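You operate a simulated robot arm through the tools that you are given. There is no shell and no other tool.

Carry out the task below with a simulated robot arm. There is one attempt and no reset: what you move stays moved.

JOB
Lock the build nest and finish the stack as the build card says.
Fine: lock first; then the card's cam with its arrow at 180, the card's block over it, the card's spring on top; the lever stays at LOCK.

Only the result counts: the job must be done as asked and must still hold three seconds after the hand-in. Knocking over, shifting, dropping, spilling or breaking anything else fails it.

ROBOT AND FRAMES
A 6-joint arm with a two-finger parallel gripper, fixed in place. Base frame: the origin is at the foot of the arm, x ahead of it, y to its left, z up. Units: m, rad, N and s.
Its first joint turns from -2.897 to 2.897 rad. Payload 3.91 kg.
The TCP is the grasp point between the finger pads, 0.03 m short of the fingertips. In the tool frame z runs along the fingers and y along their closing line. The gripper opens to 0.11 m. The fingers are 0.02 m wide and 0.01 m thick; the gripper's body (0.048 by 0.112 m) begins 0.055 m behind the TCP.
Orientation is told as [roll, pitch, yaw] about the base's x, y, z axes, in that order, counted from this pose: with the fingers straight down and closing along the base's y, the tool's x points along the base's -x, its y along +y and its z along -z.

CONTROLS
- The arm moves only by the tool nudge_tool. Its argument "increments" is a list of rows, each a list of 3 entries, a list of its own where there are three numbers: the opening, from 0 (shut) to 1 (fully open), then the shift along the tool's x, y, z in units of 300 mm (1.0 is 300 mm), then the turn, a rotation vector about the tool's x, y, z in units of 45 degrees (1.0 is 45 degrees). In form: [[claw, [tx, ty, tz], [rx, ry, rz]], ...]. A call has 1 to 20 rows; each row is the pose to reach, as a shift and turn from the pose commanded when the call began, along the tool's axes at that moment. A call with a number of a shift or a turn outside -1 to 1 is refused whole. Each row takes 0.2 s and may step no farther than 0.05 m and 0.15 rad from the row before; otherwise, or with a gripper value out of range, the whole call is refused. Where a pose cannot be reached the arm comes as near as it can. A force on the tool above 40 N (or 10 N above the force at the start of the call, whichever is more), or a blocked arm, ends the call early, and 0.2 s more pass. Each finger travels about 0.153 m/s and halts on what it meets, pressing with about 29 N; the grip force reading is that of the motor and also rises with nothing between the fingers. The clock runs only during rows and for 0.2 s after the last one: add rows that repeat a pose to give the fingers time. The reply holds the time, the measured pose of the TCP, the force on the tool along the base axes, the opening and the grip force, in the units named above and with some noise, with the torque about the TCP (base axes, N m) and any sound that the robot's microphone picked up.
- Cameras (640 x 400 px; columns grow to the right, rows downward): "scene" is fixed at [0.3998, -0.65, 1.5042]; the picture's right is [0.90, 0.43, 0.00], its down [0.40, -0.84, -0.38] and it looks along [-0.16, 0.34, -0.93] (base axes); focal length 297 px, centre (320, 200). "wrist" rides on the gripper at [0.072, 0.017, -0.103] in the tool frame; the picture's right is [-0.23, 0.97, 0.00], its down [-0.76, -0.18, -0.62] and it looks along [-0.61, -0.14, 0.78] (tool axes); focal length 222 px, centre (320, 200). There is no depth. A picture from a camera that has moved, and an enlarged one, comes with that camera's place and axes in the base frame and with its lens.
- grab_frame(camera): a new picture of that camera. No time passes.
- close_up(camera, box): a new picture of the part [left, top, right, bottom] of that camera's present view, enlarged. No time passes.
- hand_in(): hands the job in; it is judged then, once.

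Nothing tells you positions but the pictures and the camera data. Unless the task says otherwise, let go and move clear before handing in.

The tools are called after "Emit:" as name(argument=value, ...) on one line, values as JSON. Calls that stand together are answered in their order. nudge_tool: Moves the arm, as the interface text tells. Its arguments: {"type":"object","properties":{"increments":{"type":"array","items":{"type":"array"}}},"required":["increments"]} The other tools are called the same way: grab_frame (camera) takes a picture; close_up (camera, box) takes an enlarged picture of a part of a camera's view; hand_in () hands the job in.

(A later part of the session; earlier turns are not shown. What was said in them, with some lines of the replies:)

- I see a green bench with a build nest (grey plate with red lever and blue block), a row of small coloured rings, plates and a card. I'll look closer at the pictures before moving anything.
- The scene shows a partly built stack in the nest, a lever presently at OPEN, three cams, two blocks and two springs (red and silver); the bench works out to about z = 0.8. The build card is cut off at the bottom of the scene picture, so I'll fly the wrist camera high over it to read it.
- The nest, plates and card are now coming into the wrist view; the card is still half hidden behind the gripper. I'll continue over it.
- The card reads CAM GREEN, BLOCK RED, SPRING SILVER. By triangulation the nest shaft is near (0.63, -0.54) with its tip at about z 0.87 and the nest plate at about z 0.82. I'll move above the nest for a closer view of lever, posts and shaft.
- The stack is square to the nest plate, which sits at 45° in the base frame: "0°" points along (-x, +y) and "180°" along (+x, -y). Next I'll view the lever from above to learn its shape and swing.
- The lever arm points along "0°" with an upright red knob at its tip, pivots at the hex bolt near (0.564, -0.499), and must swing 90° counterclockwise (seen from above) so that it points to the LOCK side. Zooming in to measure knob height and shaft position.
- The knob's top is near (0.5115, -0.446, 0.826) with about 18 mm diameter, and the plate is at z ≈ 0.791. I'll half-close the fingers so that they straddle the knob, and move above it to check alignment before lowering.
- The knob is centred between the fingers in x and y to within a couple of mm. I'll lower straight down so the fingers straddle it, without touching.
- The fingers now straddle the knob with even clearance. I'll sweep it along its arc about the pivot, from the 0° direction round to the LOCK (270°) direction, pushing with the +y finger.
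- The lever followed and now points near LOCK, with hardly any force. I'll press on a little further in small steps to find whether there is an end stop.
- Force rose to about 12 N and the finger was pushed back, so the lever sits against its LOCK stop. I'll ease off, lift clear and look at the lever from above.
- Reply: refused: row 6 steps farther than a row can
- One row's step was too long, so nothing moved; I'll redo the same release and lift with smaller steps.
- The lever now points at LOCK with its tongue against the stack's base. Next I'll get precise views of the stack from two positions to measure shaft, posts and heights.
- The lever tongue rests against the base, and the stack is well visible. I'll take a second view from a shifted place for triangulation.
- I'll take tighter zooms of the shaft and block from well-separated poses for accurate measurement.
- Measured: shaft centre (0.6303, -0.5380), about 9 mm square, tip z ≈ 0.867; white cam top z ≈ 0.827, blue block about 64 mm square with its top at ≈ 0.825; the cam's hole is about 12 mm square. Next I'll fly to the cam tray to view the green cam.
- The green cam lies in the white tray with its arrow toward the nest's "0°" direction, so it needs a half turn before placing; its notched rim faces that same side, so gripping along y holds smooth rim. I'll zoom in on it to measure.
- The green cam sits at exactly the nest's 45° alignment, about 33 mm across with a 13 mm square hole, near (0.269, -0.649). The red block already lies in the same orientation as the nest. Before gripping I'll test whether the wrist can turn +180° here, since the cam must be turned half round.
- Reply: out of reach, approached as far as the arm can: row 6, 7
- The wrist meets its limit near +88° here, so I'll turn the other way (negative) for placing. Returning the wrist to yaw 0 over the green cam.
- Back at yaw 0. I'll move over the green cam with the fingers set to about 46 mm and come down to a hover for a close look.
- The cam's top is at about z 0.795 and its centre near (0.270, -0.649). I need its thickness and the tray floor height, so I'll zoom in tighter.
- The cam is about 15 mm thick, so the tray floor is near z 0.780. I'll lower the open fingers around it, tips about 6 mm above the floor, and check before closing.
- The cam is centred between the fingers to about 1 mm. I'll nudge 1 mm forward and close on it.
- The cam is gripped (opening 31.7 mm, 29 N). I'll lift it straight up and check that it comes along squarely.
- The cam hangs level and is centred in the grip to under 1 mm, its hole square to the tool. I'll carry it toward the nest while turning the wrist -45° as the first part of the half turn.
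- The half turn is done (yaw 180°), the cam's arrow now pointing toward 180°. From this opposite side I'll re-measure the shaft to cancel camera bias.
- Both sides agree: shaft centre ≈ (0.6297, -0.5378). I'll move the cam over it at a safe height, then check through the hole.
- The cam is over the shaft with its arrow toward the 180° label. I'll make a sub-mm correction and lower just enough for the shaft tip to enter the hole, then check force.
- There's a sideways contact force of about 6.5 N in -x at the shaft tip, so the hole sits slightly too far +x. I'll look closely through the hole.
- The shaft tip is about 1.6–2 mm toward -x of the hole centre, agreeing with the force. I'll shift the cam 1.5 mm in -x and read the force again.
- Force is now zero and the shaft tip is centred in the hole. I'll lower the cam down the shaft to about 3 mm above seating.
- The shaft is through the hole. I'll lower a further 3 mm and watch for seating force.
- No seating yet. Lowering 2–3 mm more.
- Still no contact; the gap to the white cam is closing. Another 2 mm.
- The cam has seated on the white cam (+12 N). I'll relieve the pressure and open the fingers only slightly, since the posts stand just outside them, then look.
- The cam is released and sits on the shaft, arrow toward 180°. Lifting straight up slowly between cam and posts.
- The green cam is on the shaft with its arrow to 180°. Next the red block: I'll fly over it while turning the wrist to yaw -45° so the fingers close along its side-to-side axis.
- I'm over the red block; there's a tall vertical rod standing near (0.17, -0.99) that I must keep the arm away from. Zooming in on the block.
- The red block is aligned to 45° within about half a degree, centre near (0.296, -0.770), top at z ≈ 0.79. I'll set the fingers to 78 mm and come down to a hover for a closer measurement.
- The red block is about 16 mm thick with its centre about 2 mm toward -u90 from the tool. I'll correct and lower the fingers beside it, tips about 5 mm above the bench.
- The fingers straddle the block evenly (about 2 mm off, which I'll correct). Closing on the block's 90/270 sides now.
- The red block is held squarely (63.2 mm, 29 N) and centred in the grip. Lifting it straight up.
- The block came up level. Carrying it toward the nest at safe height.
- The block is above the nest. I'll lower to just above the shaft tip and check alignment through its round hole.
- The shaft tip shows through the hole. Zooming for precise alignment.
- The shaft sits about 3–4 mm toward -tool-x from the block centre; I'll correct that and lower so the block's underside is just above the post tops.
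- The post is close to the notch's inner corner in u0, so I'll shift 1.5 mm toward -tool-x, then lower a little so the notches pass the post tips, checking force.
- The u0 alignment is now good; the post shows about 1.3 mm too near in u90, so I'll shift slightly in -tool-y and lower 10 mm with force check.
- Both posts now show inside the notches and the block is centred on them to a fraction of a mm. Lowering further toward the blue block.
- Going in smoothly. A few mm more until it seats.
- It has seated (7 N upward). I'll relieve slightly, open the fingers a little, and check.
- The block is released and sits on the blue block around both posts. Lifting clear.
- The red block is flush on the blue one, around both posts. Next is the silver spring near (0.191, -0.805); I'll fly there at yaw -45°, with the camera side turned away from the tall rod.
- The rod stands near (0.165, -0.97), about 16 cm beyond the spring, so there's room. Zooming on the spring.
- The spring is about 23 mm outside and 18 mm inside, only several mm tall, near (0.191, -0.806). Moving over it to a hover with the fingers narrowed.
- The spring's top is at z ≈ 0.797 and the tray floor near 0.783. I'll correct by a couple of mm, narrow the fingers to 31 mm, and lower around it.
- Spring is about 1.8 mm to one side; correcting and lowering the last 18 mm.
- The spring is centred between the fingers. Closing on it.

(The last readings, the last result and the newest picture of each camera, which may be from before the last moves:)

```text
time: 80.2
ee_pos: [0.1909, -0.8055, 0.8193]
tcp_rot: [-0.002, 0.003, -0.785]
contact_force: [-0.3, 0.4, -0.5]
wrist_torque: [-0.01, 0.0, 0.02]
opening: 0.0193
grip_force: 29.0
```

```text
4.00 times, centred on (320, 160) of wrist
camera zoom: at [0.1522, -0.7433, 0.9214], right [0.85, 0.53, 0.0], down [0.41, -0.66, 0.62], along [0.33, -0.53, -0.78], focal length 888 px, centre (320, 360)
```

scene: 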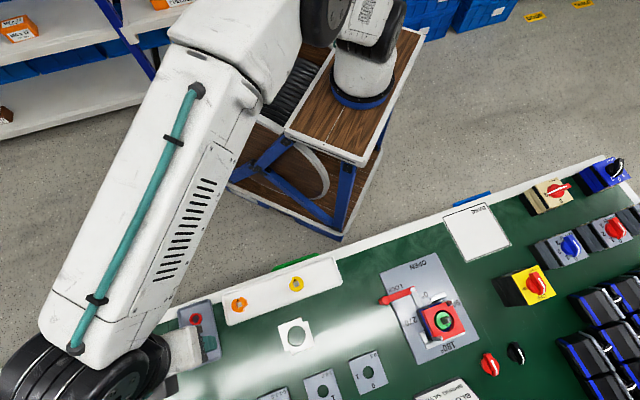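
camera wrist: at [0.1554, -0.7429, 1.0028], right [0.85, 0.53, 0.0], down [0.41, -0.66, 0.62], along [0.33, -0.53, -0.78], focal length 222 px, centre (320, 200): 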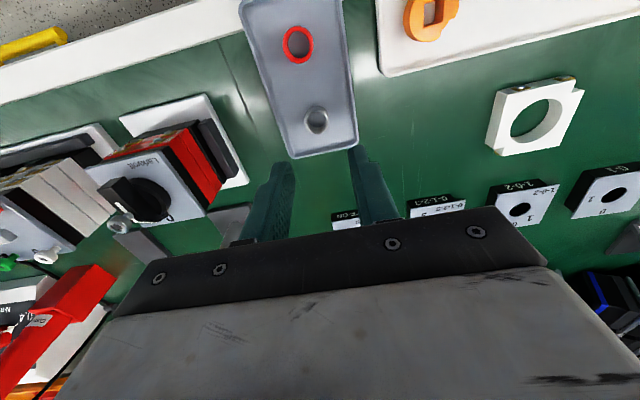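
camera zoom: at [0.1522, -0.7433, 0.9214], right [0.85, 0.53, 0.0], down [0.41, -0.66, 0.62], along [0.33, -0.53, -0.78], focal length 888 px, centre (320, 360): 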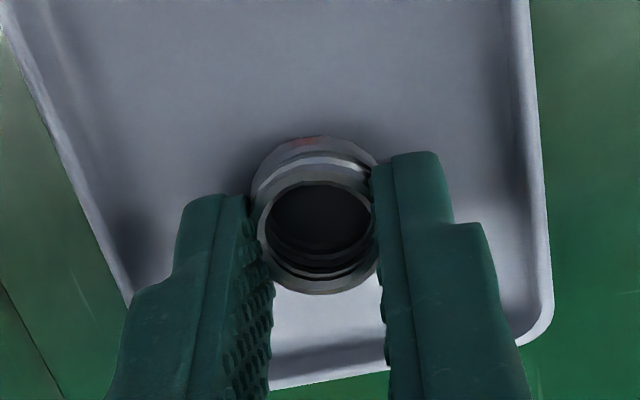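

The spring is gripped. Lifting gently and checking that it comes along.

Emit:
nudge_tool(increments=[[0.1, [0, 0, -0.03], [0, 0, 0]], [0.1, [0, 0, -0.1], [0, 0, 0]], [0.1, [0, 0, -0.2], [0, 0, 0]], [0.1, [0, 0, -0.33], [0, 0, 0]], [0.1, [0, 0, -0.46], [0, 0, 0]], [0.1, [0, 0, -0.5], [0, 0, 0]], [0.1, [0, 0, -0.5], [0, 0, 0]]])

Emit:
close_up(camera="wrist", box=[260, 110, 380, 210])

Emit:
close_up(camera="wrist", box=[295, 135, 345, 185])

```text
time: 81.8
ee_pos: [0.191, -0.8054, 0.9708]
tcp_rot: [-0.002, 0.001, -0.785]
contact_force: [-0.2, -0.7, 0.3]
wrist_torque: [0.0, 0.04, 0.0]
opening: 0.0193
grip_force: 29.2
```

```text
4.00 times, centred on (320, 160) of wrist
camera zoom: at [0.1529, -0.743, 1.0723], right [0.85, 0.53, 0.0], down [0.41, -0.66, 0.62], along [0.33, -0.53, -0.78], focal length 888 px, centre (320, 360)
```

zoom: 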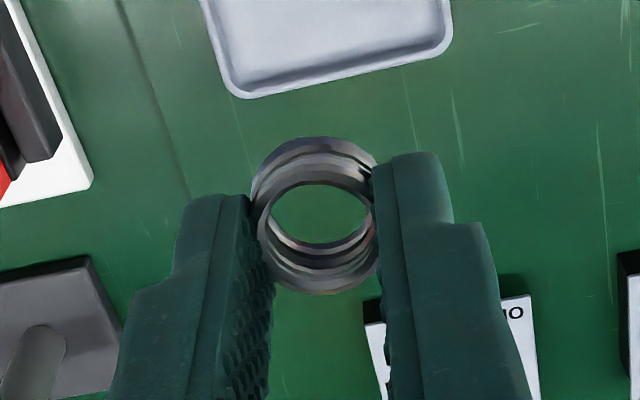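

```text
8.00 times, centred on (320, 160) of wrist
camera zoom: at [0.1529, -0.743, 1.0723], right [0.85, 0.53, 0.0], down [0.41, -0.66, 0.62], along [0.33, -0.53, -0.78], focal length 1777 px, centre (320, 520)
```

zoom: 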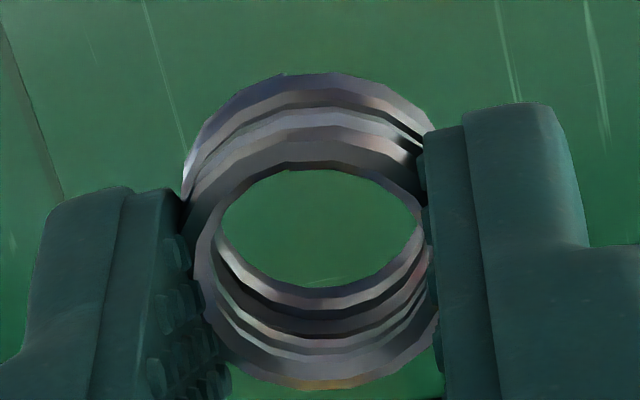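

The spring is held upright and centred in the grip. Carrying it to the nest.

Emit:
nudge_tool(increments=[[0.1, [-0.03, 0.13, 0], [0, 0, 0]], [0.1, [-0.065, 0.27, 0], [0, 0, 0]], [0.1, [-0.1, 0.41, 0], [0, 0, 0]], [0.1, [-0.135, 0.55, 0], [0, 0, 0]], [0.1, [-0.17, 0.69, 0], [0, 0, 0]], [0.1, [-0.2023, 0.831, 0], [0, 0, 0]], [0.1, [-0.2023, 0.831, 0], [0, 0, 0]]])

Emit:
nudge_tool(increments=[[0.1, [-0.03, 0.13, 0], [0, 0, 0]], [0.1, [-0.065, 0.27, 0], [0, 0, 0]], [0.1, [-0.1, 0.41, 0], [0, 0, 0]], [0.1, [-0.135, 0.55, 0], [0, 0, 0]], [0.1, [-0.17, 0.69, 0], [0, 0, 0]], [0.1, [-0.2023, 0.831, 0], [0, 0, 0]], [0.1, [-0.2023, 0.831, 0], [0, 0, 0]], [0.1, [-0.2023, 0.831, 0], [0, 0, 0]]])

Emit:
grab_frame(camera="wrist")

Emit:
close_up(camera="wrist", box=[250, 50, 390, 200])

```text
time: 83.4
ee_pos: [0.4128, -0.6732, 0.9712]
tcp_rot: [-0.001, 0.002, -0.784]
contact_force: [-0.1, -0.5, 0.5]
wrist_torque: [-0.01, -0.02, -0.01]
opening: 0.0192
grip_force: 28.6
```

```text
time: 85.2
ee_pos: [0.6292, -0.542, 0.9697]
tcp_rot: [-0.002, 0.002, -0.786]
contact_force: [0.5, -0.3, 0.0]
wrist_torque: [-0.02, -0.04, -0.02]
opening: 0.0192
grip_force: 29.1
```

```text
taken
camera wrist: at [0.5901, -0.4786, 1.071], right [0.85, 0.53, 0.0], down [0.41, -0.66, 0.62], along [0.33, -0.53, -0.78], focal length 222 px, centre (320, 200)
```

wrist: 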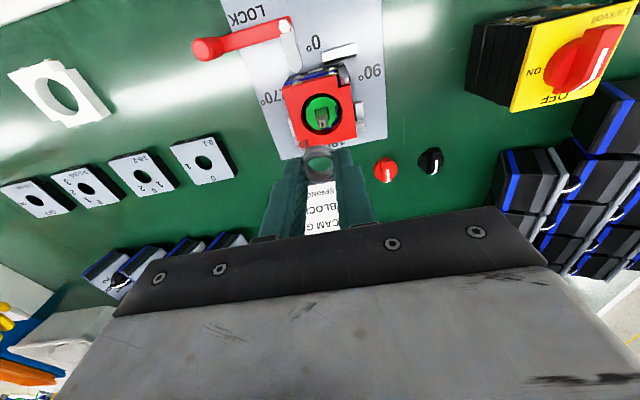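

```text
2.67 times, centred on (320, 125) of wrist
camera zoom: at [0.5901, -0.4786, 1.071], right [0.85, 0.53, 0.0], down [0.41, -0.66, 0.62], along [0.33, -0.53, -0.78], focal length 592 px, centre (320, 400)
```

zoom: 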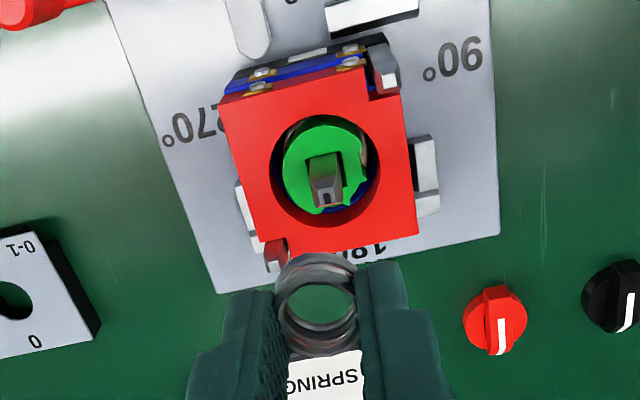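

Almost there; zooming on the shaft to refine.

Emit:
close_up(camera="wrist", box=[300, 95, 340, 135])

Emit:
close_up(camera="wrist", box=[270, 70, 370, 170])

```text
10.00 times, centred on (320, 115) of wrist
camera zoom: at [0.5901, -0.4786, 1.071], right [0.85, 0.53, 0.0], down [0.41, -0.66, 0.62], along [0.33, -0.53, -0.78], focal length 2221 px, centre (320, 1050)
```

zoom: 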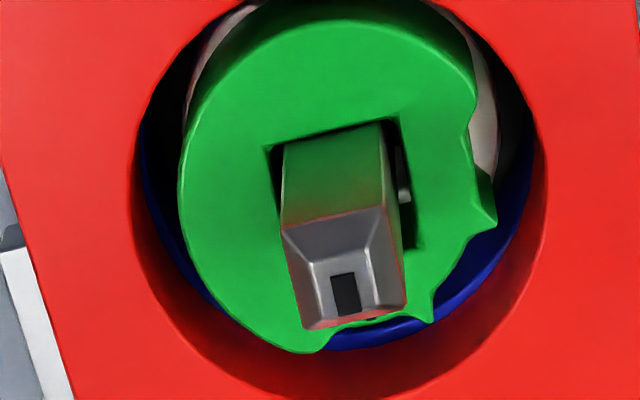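

```text
4.00 times, centred on (320, 120) of wrist
camera zoom: at [0.5901, -0.4786, 1.071], right [0.85, 0.53, 0.0], down [0.41, -0.66, 0.62], along [0.33, -0.53, -0.78], focal length 888 px, centre (320, 520)
```

zoom: 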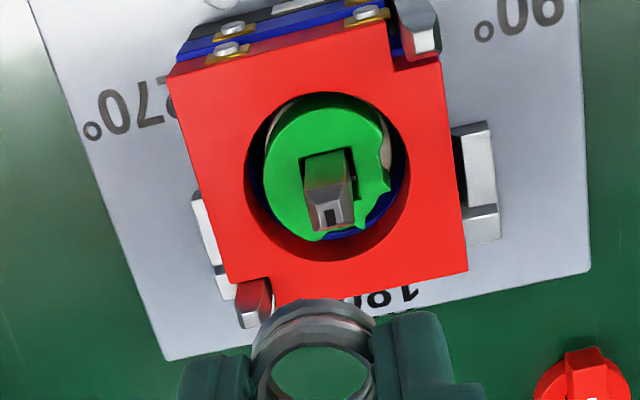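

Shaft is about (1.0, 2.5) mm off in tool axes. Correcting and lowering until the spring is just above the shaft tip.

Emit:
nudge_tool(increments=[[0.1, [0.0033, 0.0083, 0.05], [0, 0, 0]], [0.1, [0.0033, 0.0083, 0.11], [0, 0, 0]], [0.1, [0.0033, 0.0083, 0.16], [0, 0, 0]], [0.1, [0.0033, 0.0083, 0.19], [0, 0, 0]], [0.1, [0.0033, 0.0083, 0.19], [0, 0, 0]]])

Emit:
close_up(camera="wrist", box=[270, 100, 370, 200])

Emit:
close_up(camera="wrist", box=[300, 130, 340, 170])

Emit:
close_up(camera="scene", box=[410, 280, 490, 360])

```text
time: 86.4
ee_pos: [0.6308, -0.5372, 0.9114]
tcp_rot: [-0.002, 0.001, -0.786]
contact_force: [1.0, 0.7, 0.5]
wrist_torque: [-0.02, 0.0, -0.01]
opening: 0.0194
grip_force: 29.3
```

```text
4.00 times, centred on (320, 150) of wrist
camera zoom: at [0.5915, -0.4746, 1.0141], right [0.85, 0.53, 0.0], down [0.41, -0.66, 0.62], along [0.33, -0.53, -0.78], focal length 888 px, centre (320, 400)
```

zoom: 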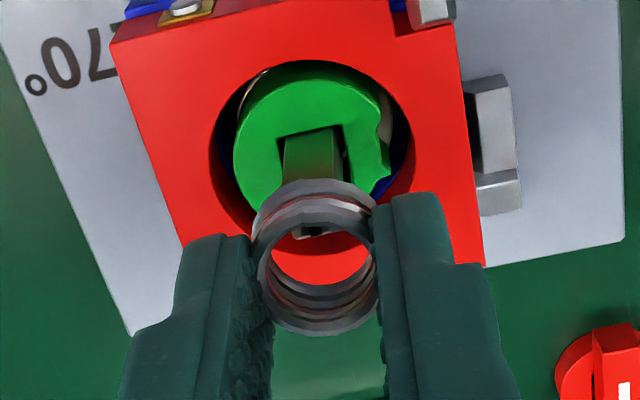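

```text
10.00 times, centred on (320, 150) of wrist
camera zoom: at [0.5915, -0.4746, 1.0141], right [0.85, 0.53, 0.0], down [0.41, -0.66, 0.62], along [0.33, -0.53, -0.78], focal length 2221 px, centre (320, 700)
```

zoom: 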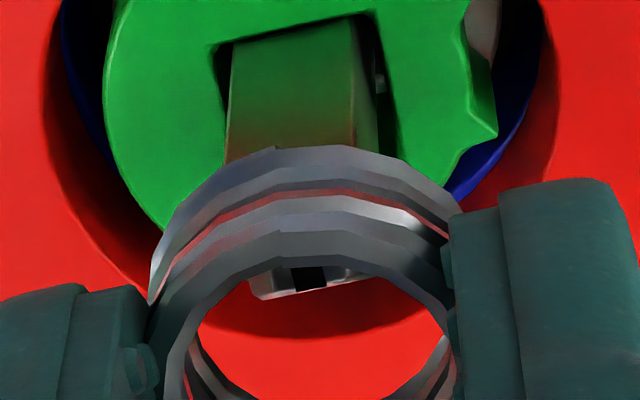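

```text
5.00 times, centred on (450, 320) of scene
camera zoom: at [0.3998, -0.65, 1.5042], right [0.9, 0.43, 0.0], down [0.4, -0.84, -0.38], along [-0.16, 0.34, -0.93], focal length 1487 px, centre (-330, -400)
```

zoom: 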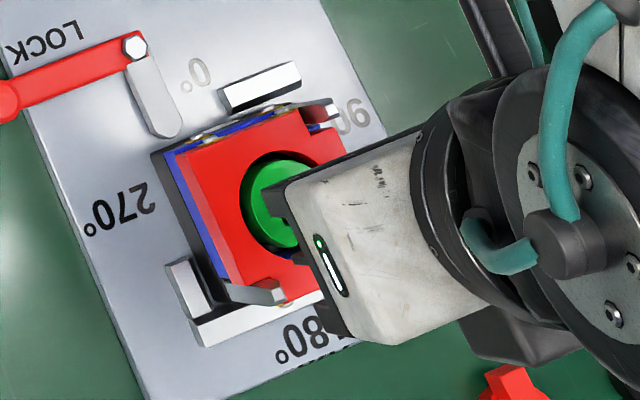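

The spring is about 1.2 mm off in both tool axes. Correcting and lowering so the shaft tip enters the spring.

Emit:
nudge_tool(increments=[[0.1, [-0.004, -0.004, 0], [0, 0, 0]], [0.1, [-0.004, -0.004, 0.015], [0, 0, 0]], [0.1, [-0.004, -0.004, 0.03], [0, 0, 0]], [0.1, [-0.004, -0.004, 0.045], [0, 0, 0]], [0.1, [-0.004, -0.004, 0.045], [0, 0, 0]]])

Emit:
close_up(camera="wrist", box=[270, 100, 370, 200])

Emit:
close_up(camera="wrist", box=[300, 140, 340, 180])

```text
time: 87.6
ee_pos: [0.6304, -0.5391, 0.8985]
tcp_rot: [-0.002, 0.001, -0.785]
contact_force: [-0.4, 3.3, -0.3]
wrist_torque: [0.08, -0.03, 0.0]
opening: 0.0193
grip_force: 29.4
```

```text
4.00 times, centred on (320, 150) of wrist
camera zoom: at [0.5908, -0.4761, 1.0004], right [0.85, 0.53, 0.0], down [0.41, -0.66, 0.62], along [0.33, -0.53, -0.78], focal length 888 px, centre (320, 400)
```

zoom: 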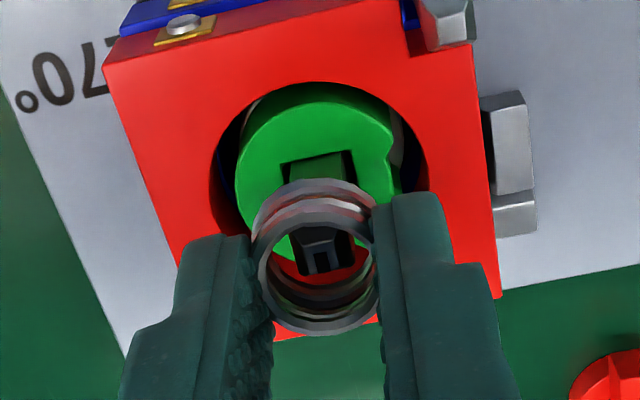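

```text
10.00 times, centred on (320, 160) of wrist
camera zoom: at [0.5908, -0.4761, 1.0004], right [0.85, 0.53, 0.0], down [0.41, -0.66, 0.62], along [0.33, -0.53, -0.78], focal length 2221 px, centre (320, 600)
```

zoom: 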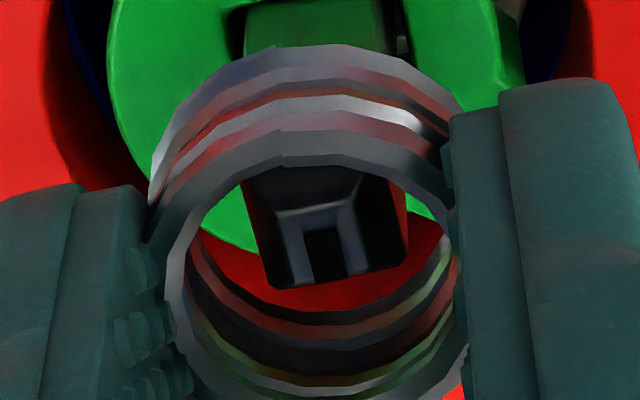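

There's a small 3 N side reading; I'll hold still one moment and read again before deciding on the correction.

Emit:
nudge_tool(increments=[[0.1, [0, 0, 0], [0, 0, 0]], [0.1, [0, 0, 0], [0, 0, 0]]])

Emit:
close_up(camera="wrist", box=[295, 135, 345, 185])

```text
time: 88.2
ee_pos: [0.6299, -0.5396, 0.8991]
tcp_rot: [-0.002, 0.001, -0.785]
contact_force: [-1.3, 2.2, -0.6]
wrist_torque: [0.03, 0.01, 0.01]
opening: 0.0194
grip_force: 29.0
```

```text
8.00 times, centred on (320, 160) of wrist
camera zoom: at [0.5908, -0.4762, 1.0006], right [0.85, 0.53, 0.0], down [0.41, -0.66, 0.62], along [0.33, -0.53, -0.78], focal length 1777 px, centre (320, 520)
```

zoom: 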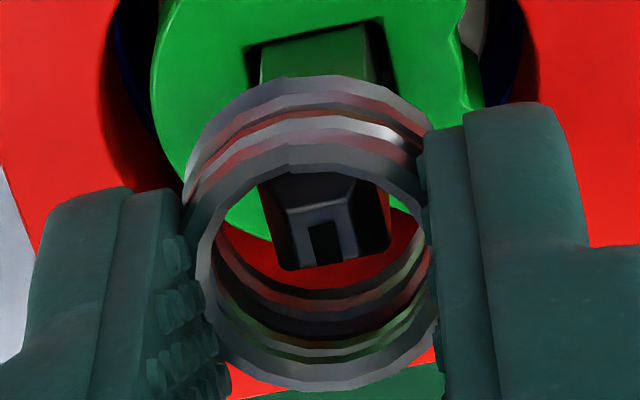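

The readings are ambiguous, so I'll raise 7 mm to free the spring from the shaft tip and compare a contact-free reading and picture.

Emit:
nudge_tool(increments=[[0.1, [0, 0, -0.012], [0, 0, 0]], [0.1, [0, 0, -0.024], [0, 0, 0]], [0.1, [0, 0, -0.024], [0, 0, 0]]])

Emit:
close_up(camera="wrist", box=[295, 130, 345, 180])

```text
time: 89.0
ee_pos: [0.6312, -0.5402, 0.9065]
tcp_rot: [-0.003, 0.0, -0.785]
contact_force: [0.4, 0.6, 0.2]
wrist_torque: [0.0, -0.02, -0.01]
opening: 0.0191
grip_force: 29.0
```

```text
8.00 times, centred on (320, 155) of wrist
camera zoom: at [0.5914, -0.4767, 1.0078], right [0.85, 0.53, 0.0], down [0.41, -0.66, 0.62], along [0.33, -0.53, -0.78], focal length 1777 px, centre (320, 560)
```

zoom: 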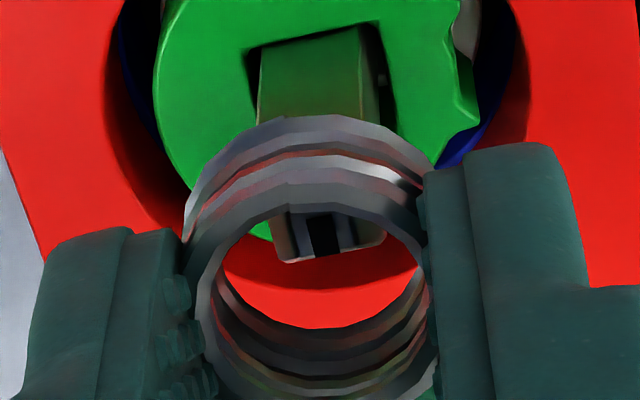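

Force is zero when raised, so the 2–3 N came from the shaft touching the spring's inner wall, pushing it toward the 0° side. I'll shift 1.2 mm that way and lower again to the same height to compare.

Emit:
nudge_tool(increments=[[0.1, [0.004, 0, 0], [0, 0, 0]], [0.1, [0.004, 0, 0.012], [0, 0, 0]], [0.1, [0.004, 0, 0.024], [0, 0, 0]], [0.1, [0.004, 0, 0.024], [0, 0, 0]], [0.1, [0.004, 0, 0.024], [0, 0, 0]]])

Emit:
close_up(camera="wrist", box=[295, 135, 345, 185])

```text
time: 90.2
ee_pos: [0.6302, -0.5368, 0.898]
tcp_rot: [-0.001, 0.001, -0.785]
contact_force: [0.6, -1.0, 0.0]
wrist_torque: [0.03, 0.0, -0.01]
opening: 0.0191
grip_force: 29.3
```

```text
8.00 times, centred on (320, 160) of wrist
camera zoom: at [0.5906, -0.4744, 1.0009], right [0.85, 0.53, 0.0], down [0.41, -0.66, 0.62], along [0.33, -0.53, -0.78], focal length 1777 px, centre (320, 520)
```

zoom: 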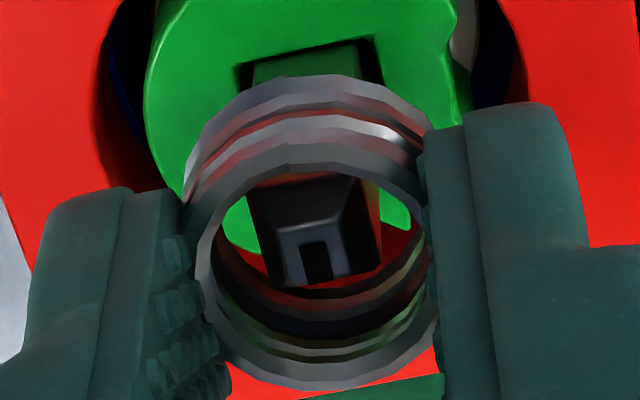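

Force is now within noise, so the spring is free around the shaft. I'll take back a fraction of a mm and lower 6 mm more, checking.

Emit:
nudge_tool(increments=[[0.1, [-0.001, -0.002, 0.005], [0, 0, 0]], [0.1, [-0.001, -0.002, 0.01], [0, 0, 0]], [0.1, [-0.001, -0.002, 0.015], [0, 0, 0]], [0.1, [-0.001, -0.002, 0.02], [0, 0, 0]], [0.1, [-0.001, -0.002, 0.02], [0, 0, 0]]])

Emit:
close_up(camera="wrist", box=[295, 135, 345, 185])

```text
time: 91.4
ee_pos: [0.63, -0.5394, 0.8921]
tcp_rot: [-0.001, 0.0, -0.785]
contact_force: [0.1, -0.2, -0.2]
wrist_torque: [-0.02, 0.0, 0.02]
opening: 0.0191
grip_force: 29.1
```

```text
8.00 times, centred on (320, 160) of wrist
camera zoom: at [0.5906, -0.4755, 0.9938], right [0.85, 0.53, 0.0], down [0.41, -0.66, 0.62], along [0.33, -0.53, -0.78], focal length 1777 px, centre (320, 520)
```

zoom: 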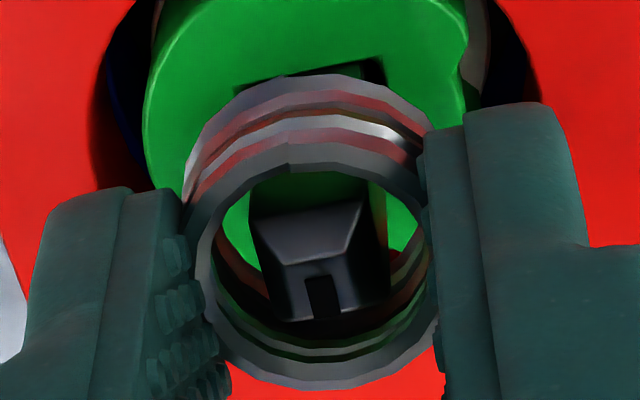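

Force zero and the shaft tip is inside. Continuing down in small steps.

Emit:
nudge_tool(increments=[[0.1, [0, 0, 0.007], [0, 0, 0]], [0.1, [0, 0, 0.014], [0, 0, 0]], [0.1, [0, 0, 0.02], [0, 0, 0]], [0.1, [0, 0, 0.02], [0, 0, 0]]])

Emit:
close_up(camera="wrist", box=[295, 135, 345, 185])

```text
time: 92.4
ee_pos: [0.6287, -0.5388, 0.8871]
tcp_rot: [-0.002, -0.001, -0.786]
contact_force: [0.2, -0.2, -1.1]
wrist_torque: [0.0, 0.02, 0.01]
opening: 0.0194
grip_force: 29.0
```

```text
8.00 times, centred on (320, 160) of wrist
camera zoom: at [0.5906, -0.4754, 0.9883], right [0.85, 0.53, 0.0], down [0.41, -0.66, 0.62], along [0.33, -0.53, -0.78], focal length 1777 px, centre (320, 520)
```

zoom: 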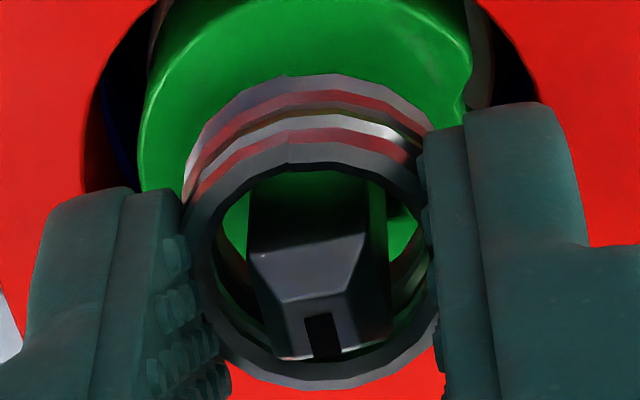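

Clear all around. Lowering on toward the cam's top.

Emit:
nudge_tool(increments=[[0.1, [0, 0, 0.006], [0, 0, 0]], [0.1, [0, 0, 0.012], [0, 0, 0]], [0.1, [0, 0, 0.018], [0, 0, 0]], [0.1, [0, 0, 0.018], [0, 0, 0]]])

Emit:
nudge_tool(increments=[[0.1, [0, 0, 0.005], [0, 0, 0]], [0.1, [0, 0, 0.01], [0, 0, 0]], [0.1, [0, 0, 0.01], [0, 0, 0]]])

Emit:
close_up(camera="wrist", box=[270, 110, 370, 210])

```text
time: 93.4
ee_pos: [0.6305, -0.5388, 0.8816]
tcp_rot: [-0.002, 0.001, -0.787]
contact_force: [0.3, 0.0, -0.8]
wrist_torque: [-0.02, -0.02, -0.01]
opening: 0.0192
grip_force: 29.2
```

```text
time: 94.2
ee_pos: [0.6297, -0.5394, 0.8796]
tcp_rot: [-0.002, 0.0, -0.786]
contact_force: [-0.9, 0.7, 15.3]
wrist_torque: [0.02, -0.06, -0.03]
opening: 0.0194
grip_force: 28.8
```

```text
4.00 times, centred on (320, 160) of wrist
camera zoom: at [0.5899, -0.4754, 0.9809], right [0.85, 0.53, 0.0], down [0.41, -0.66, 0.62], along [0.33, -0.53, -0.78], focal length 888 px, centre (320, 360)
```

zoom: 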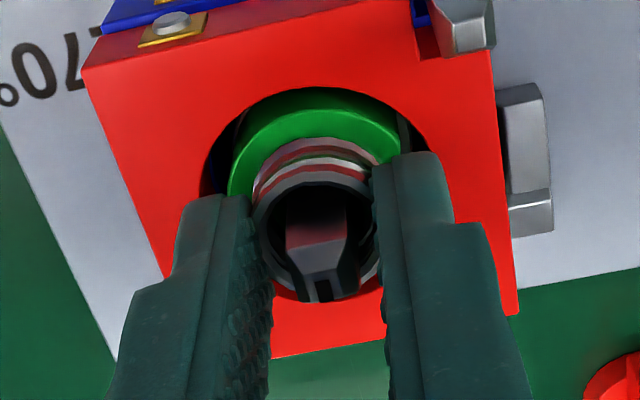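

The spring has seated on the cam (+15 N). Relieving pressure and opening the fingers.

Emit:
nudge_tool(increments=[[0.1, [0, 0, -0.004], [0, 0, 0]], [0.1, [0, 0, -0.004], [0, 0, 0]], [0.22, [0, 0, -0.004], [0, 0, 0]], [0.28, [0, 0, -0.004], [0, 0, 0]], [0.3, [0, 0, -0.004], [0, 0, 0]]])

Emit:
close_up(camera="wrist", box=[270, 110, 370, 210])

```text
time: 95.4
ee_pos: [0.6303, -0.5386, 0.879]
tcp_rot: [-0.003, 0.003, -0.784]
contact_force: [0.2, -1.2, -0.3]
wrist_torque: [-0.01, -0.03, -0.02]
opening: 0.033
grip_force: 0.0
```

```text
4.00 times, centred on (320, 160) of wrist
camera zoom: at [0.59, -0.4752, 0.9805], right [0.85, 0.53, 0.0], down [0.41, -0.66, 0.62], along [0.33, -0.53, -0.78], focal length 888 px, centre (320, 360)
```

zoom: 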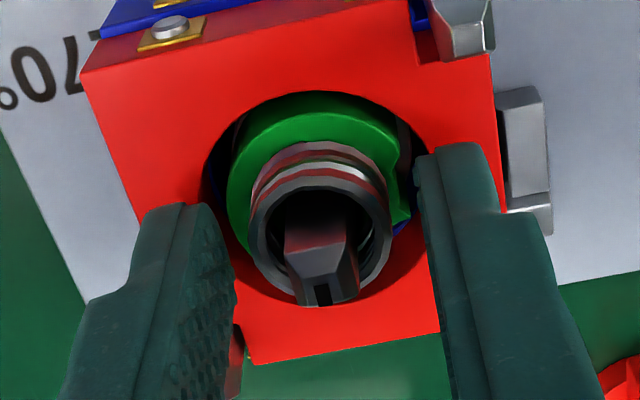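

The spring sits around the shaft on the cam. Lifting straight up and away.

Emit:
nudge_tool(increments=[[0.3, [0, 0, -0.03], [0, 0, 0]], [0.3, [0, 0, -0.08], [0, 0, 0]], [0.3, [0, 0, -0.16], [0, 0, 0]], [0.3, [0, 0, -0.28], [0, 0, 0]], [0.3, [0, 0, -0.4], [0, 0, 0]], [0.3, [0, 0, -0.4], [0, 0, 0]]])

Emit:
grab_frame(camera="wrist")

Emit:
close_up(camera="wrist", box=[260, 30, 380, 130])

Emit:
close_up(camera="scene", box=[380, 250, 500, 370])

```text
time: 96.8
ee_pos: [0.63, -0.5368, 0.9986]
tcp_rot: [-0.002, 0.002, -0.784]
contact_force: [-0.5, 0.3, -0.7]
wrist_torque: [0.02, -0.02, -0.01]
opening: 0.033
grip_force: 0.1
```

```text
taken
camera wrist: at [0.5907, -0.4745, 1.1003], right [0.85, 0.53, 0.0], down [0.41, -0.66, 0.62], along [0.33, -0.53, -0.78], focal length 222 px, centre (320, 200)
```

wrist: 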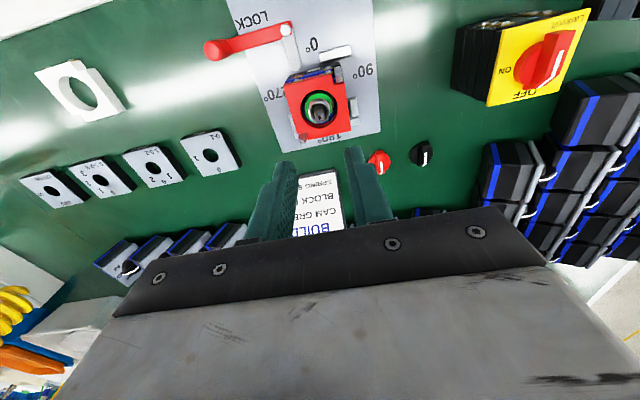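

```text
4.00 times, centred on (320, 80) of wrist
camera zoom: at [0.5907, -0.4745, 1.1003], right [0.85, 0.53, 0.0], down [0.41, -0.66, 0.62], along [0.33, -0.53, -0.78], focal length 888 px, centre (320, 680)
```

zoom: 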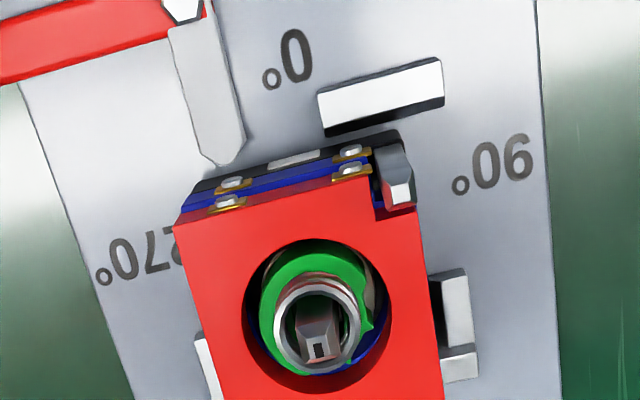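

```text
3.33 times, centred on (440, 310) of scene
camera zoom: at [0.3998, -0.65, 1.5042], right [0.9, 0.43, 0.0], down [0.4, -0.84, -0.38], along [-0.16, 0.34, -0.93], focal length 991 px, centre (-80, -167)
```

zoom: 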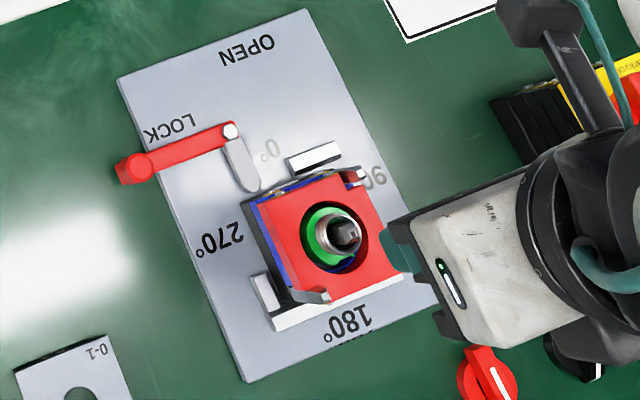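

Lever at LOCK, red block seated, spring on top. I'll rotate the wrist at height to view the cam's arrow from the 180° side as a final check.

Emit:
nudge_tool(increments=[[0.3, [0, 0, 0], [0, 0, 0.16]], [0.3, [0, 0, 0], [0, 0, 0.33]], [0.3, [0, 0, 0], [0, 0, 0.5]], [0.3, [0, 0, 0], [0, 0, 0.67]], [0.3, [0, 0, 0], [0, 0, 0.84]], [0.3, [0, 0, 0], [0, 0, 1]], [0.3, [0, 0, 0], [0, 0, 1]]])

Emit:
nudge_tool(increments=[[0.3, [0, 0, 0], [0, 0, 0.16]], [0.3, [0, 0, 0], [0, 0, 0.33]], [0.3, [0, 0, 0], [0, 0, 0.5]], [0.3, [0, 0, 0], [0, 0, 0.67]], [0.3, [0, 0, 0], [0, 0, 0.84]], [0.3, [0, 0, 0], [0, 0, 1]], [0.3, [0, 0, 0], [0, 0, 1]]])

Emit:
nudge_tool(increments=[[0.3, [0, 0, 0], [0, 0, 0.16]], [0.3, [0, 0, 0], [0, 0, 0.33]], [0.3, [0, 0, 0], [0, 0, 0.5]], [0.3, [0, 0, 0], [0, 0, 0.67]], [0.3, [0, 0, 0], [0, 0, 0.84]], [0.3, [0, 0, 0], [0, 0, 1]], [0.3, [0, 0, 0], [0, 0, 1]]])

Emit:
grab_frame(camera="wrist")

Emit:
close_up(camera="wrist", box=[280, 50, 360, 130])

Emit:
close_up(camera="wrist", box=[240, 20, 400, 180])

```text
time: 98.4
ee_pos: [0.6314, -0.5369, 0.9992]
tcp_rot: [-0.002, 0.001, -1.572]
contact_force: [1.0, 0.4, -0.5]
wrist_torque: [-0.03, -0.03, 0.03]
opening: 0.033
grip_force: 0.1
```

```text
time: 100.0
ee_pos: [0.63, -0.5374, 0.9997]
tcp_rot: [-0.002, -0.001, -2.358]
contact_force: [-0.4, 0.0, -0.7]
wrist_torque: [0.01, 0.0, 0.02]
opening: 0.0329
grip_force: 0.2
```

```text
time: 101.6
ee_pos: [0.6302, -0.5385, 0.9991]
tcp_rot: [-0.001, -0.002, 3.141]
contact_force: [0.3, 0.2, 0.9]
wrist_torque: [0.02, 0.02, 0.01]
opening: 0.0329
grip_force: 0.1
```

```text
taken
camera wrist: at [0.7023, -0.5556, 1.1005], right [-0.23, -0.97, 0.0], down [-0.76, 0.18, 0.62], along [-0.61, 0.14, -0.78], focal length 222 px, centre (320, 200)
```

wrist: 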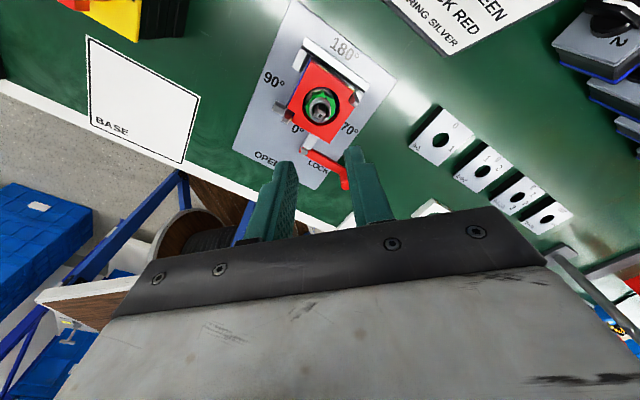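

```text
5.00 times, centred on (320, 90) of wrist
camera zoom: at [0.7023, -0.5556, 1.1005], right [-0.23, -0.97, 0.0], down [-0.76, 0.18, 0.62], along [-0.61, 0.14, -0.78], focal length 1111 px, centre (320, 750)
```

zoom: 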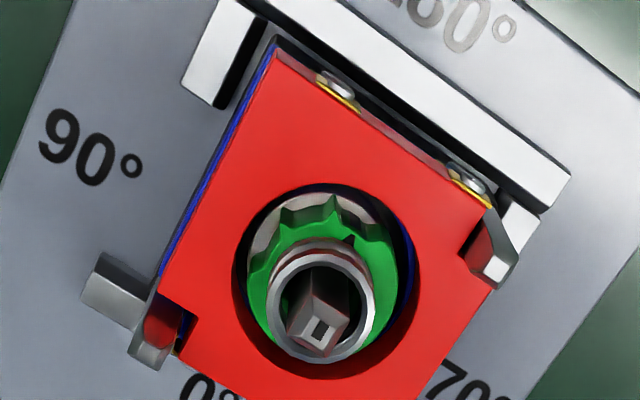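

```text
2.50 times, centred on (320, 100) of wrist
camera zoom: at [0.7023, -0.5556, 1.1005], right [-0.23, -0.97, 0.0], down [-0.76, 0.18, 0.62], along [-0.61, 0.14, -0.78], focal length 555 px, centre (320, 450)
```

zoom: 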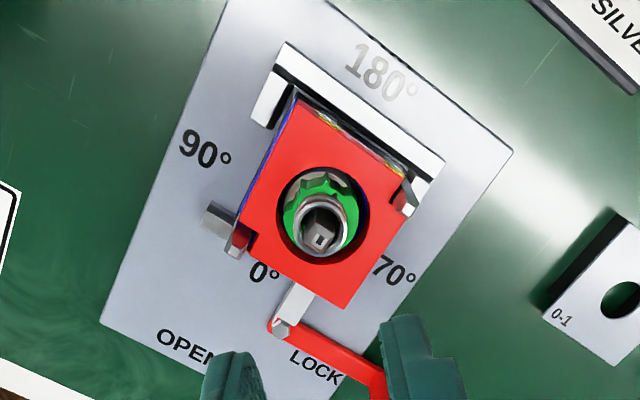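

The arrow tip points to 180°, the block and spring are in place, and the lever is at LOCK. I'll move the arm up and clear, then take a last look.

Emit:
nudge_tool(increments=[[0.3, [0, 0, -0.12], [0, 0, 0]], [0.3, [-0.05, 0, -0.24], [0, 0, 0]], [0.3, [-0.15, 0, -0.3], [0, 0, 0]], [0.3, [-0.28, 0, -0.3], [0, 0, 0]], [0.3, [-0.42, -0.03, -0.3], [0, 0, 0]], [0.3, [-0.56, -0.06, -0.3], [0, 0, 0]], [0.3, [-0.7, -0.1, -0.3], [0, 0, 0]], [0.3, [-0.7, -0.1, -0.3], [0, 0, 0]]])

Emit:
grab_frame(camera="scene")

Emit:
close_up(camera="scene", box=[380, 240, 500, 370])

Emit:
grab_frame(camera="wrist")

```text
time: 103.4
ee_pos: [0.4175, -0.5089, 1.0871]
tcp_rot: [0.002, -0.003, -3.142]
contact_force: [0.3, -0.1, -0.2]
wrist_torque: [-0.03, 0.02, 0.03]
opening: 0.0333
grip_force: 0.2
```

```text
taken
```

scene: 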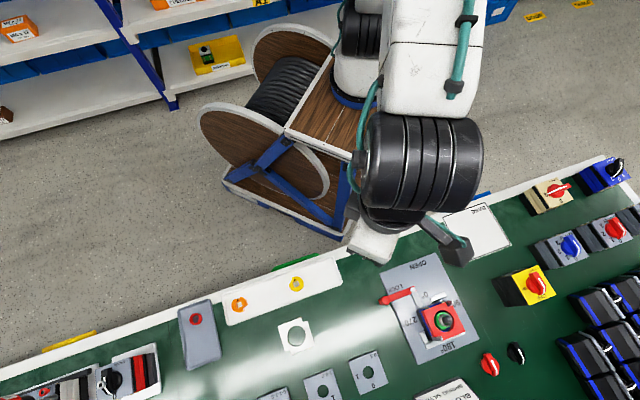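

```text
3.08 times, centred on (440, 305) of scene
camera zoom: at [0.3998, -0.65, 1.5042], right [0.9, 0.43, 0.0], down [0.4, -0.84, -0.38], along [-0.16, 0.34, -0.93], focal length 915 px, centre (-49, -123)
```

zoom: 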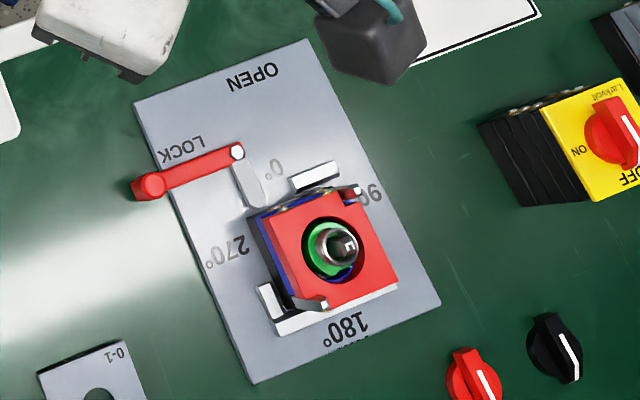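

```text
taken
camera wrist: at [0.4897, -0.5266, 1.1878], right [-0.23, -0.97, 0.0], down [-0.76, 0.18, 0.62], along [-0.61, 0.14, -0.78], focal length 222 px, centre (320, 200)
```

wrist: 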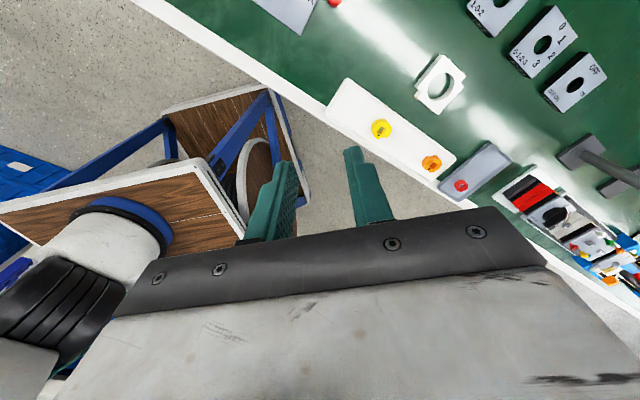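

The lever is at LOCK, and the nest holds the green cam (arrow at 180°), the red block and the silver spring. The other parts are where they were, the gripper is empty and the arm is clear, so I'm handing in.

Emit:
hand_in()

```text
The job is handed in.
```

The build is finished and handed in. The lever was locked first, and the stack follows the build card.

- **Lever:** it was swung from OPEN to LOCK until it met its stop, and it was still at LOCK in the last picture.
- **Cam:** the green cam is on the shaft with its arrow pointing at 180°, checked from the 180° side after the stack was complete.
- **Block:** the red block sits on the blue block with its notches around both posts.
- **Spring:** the silver spring is around the shaft, resting on the green cam.

In the final scene view, nothing else on the bench appears to have moved. The gripper was empty and the arm clear at hand-in. The hand-in reply gave no verdict, so whether it held for three seconds is not confirmed.
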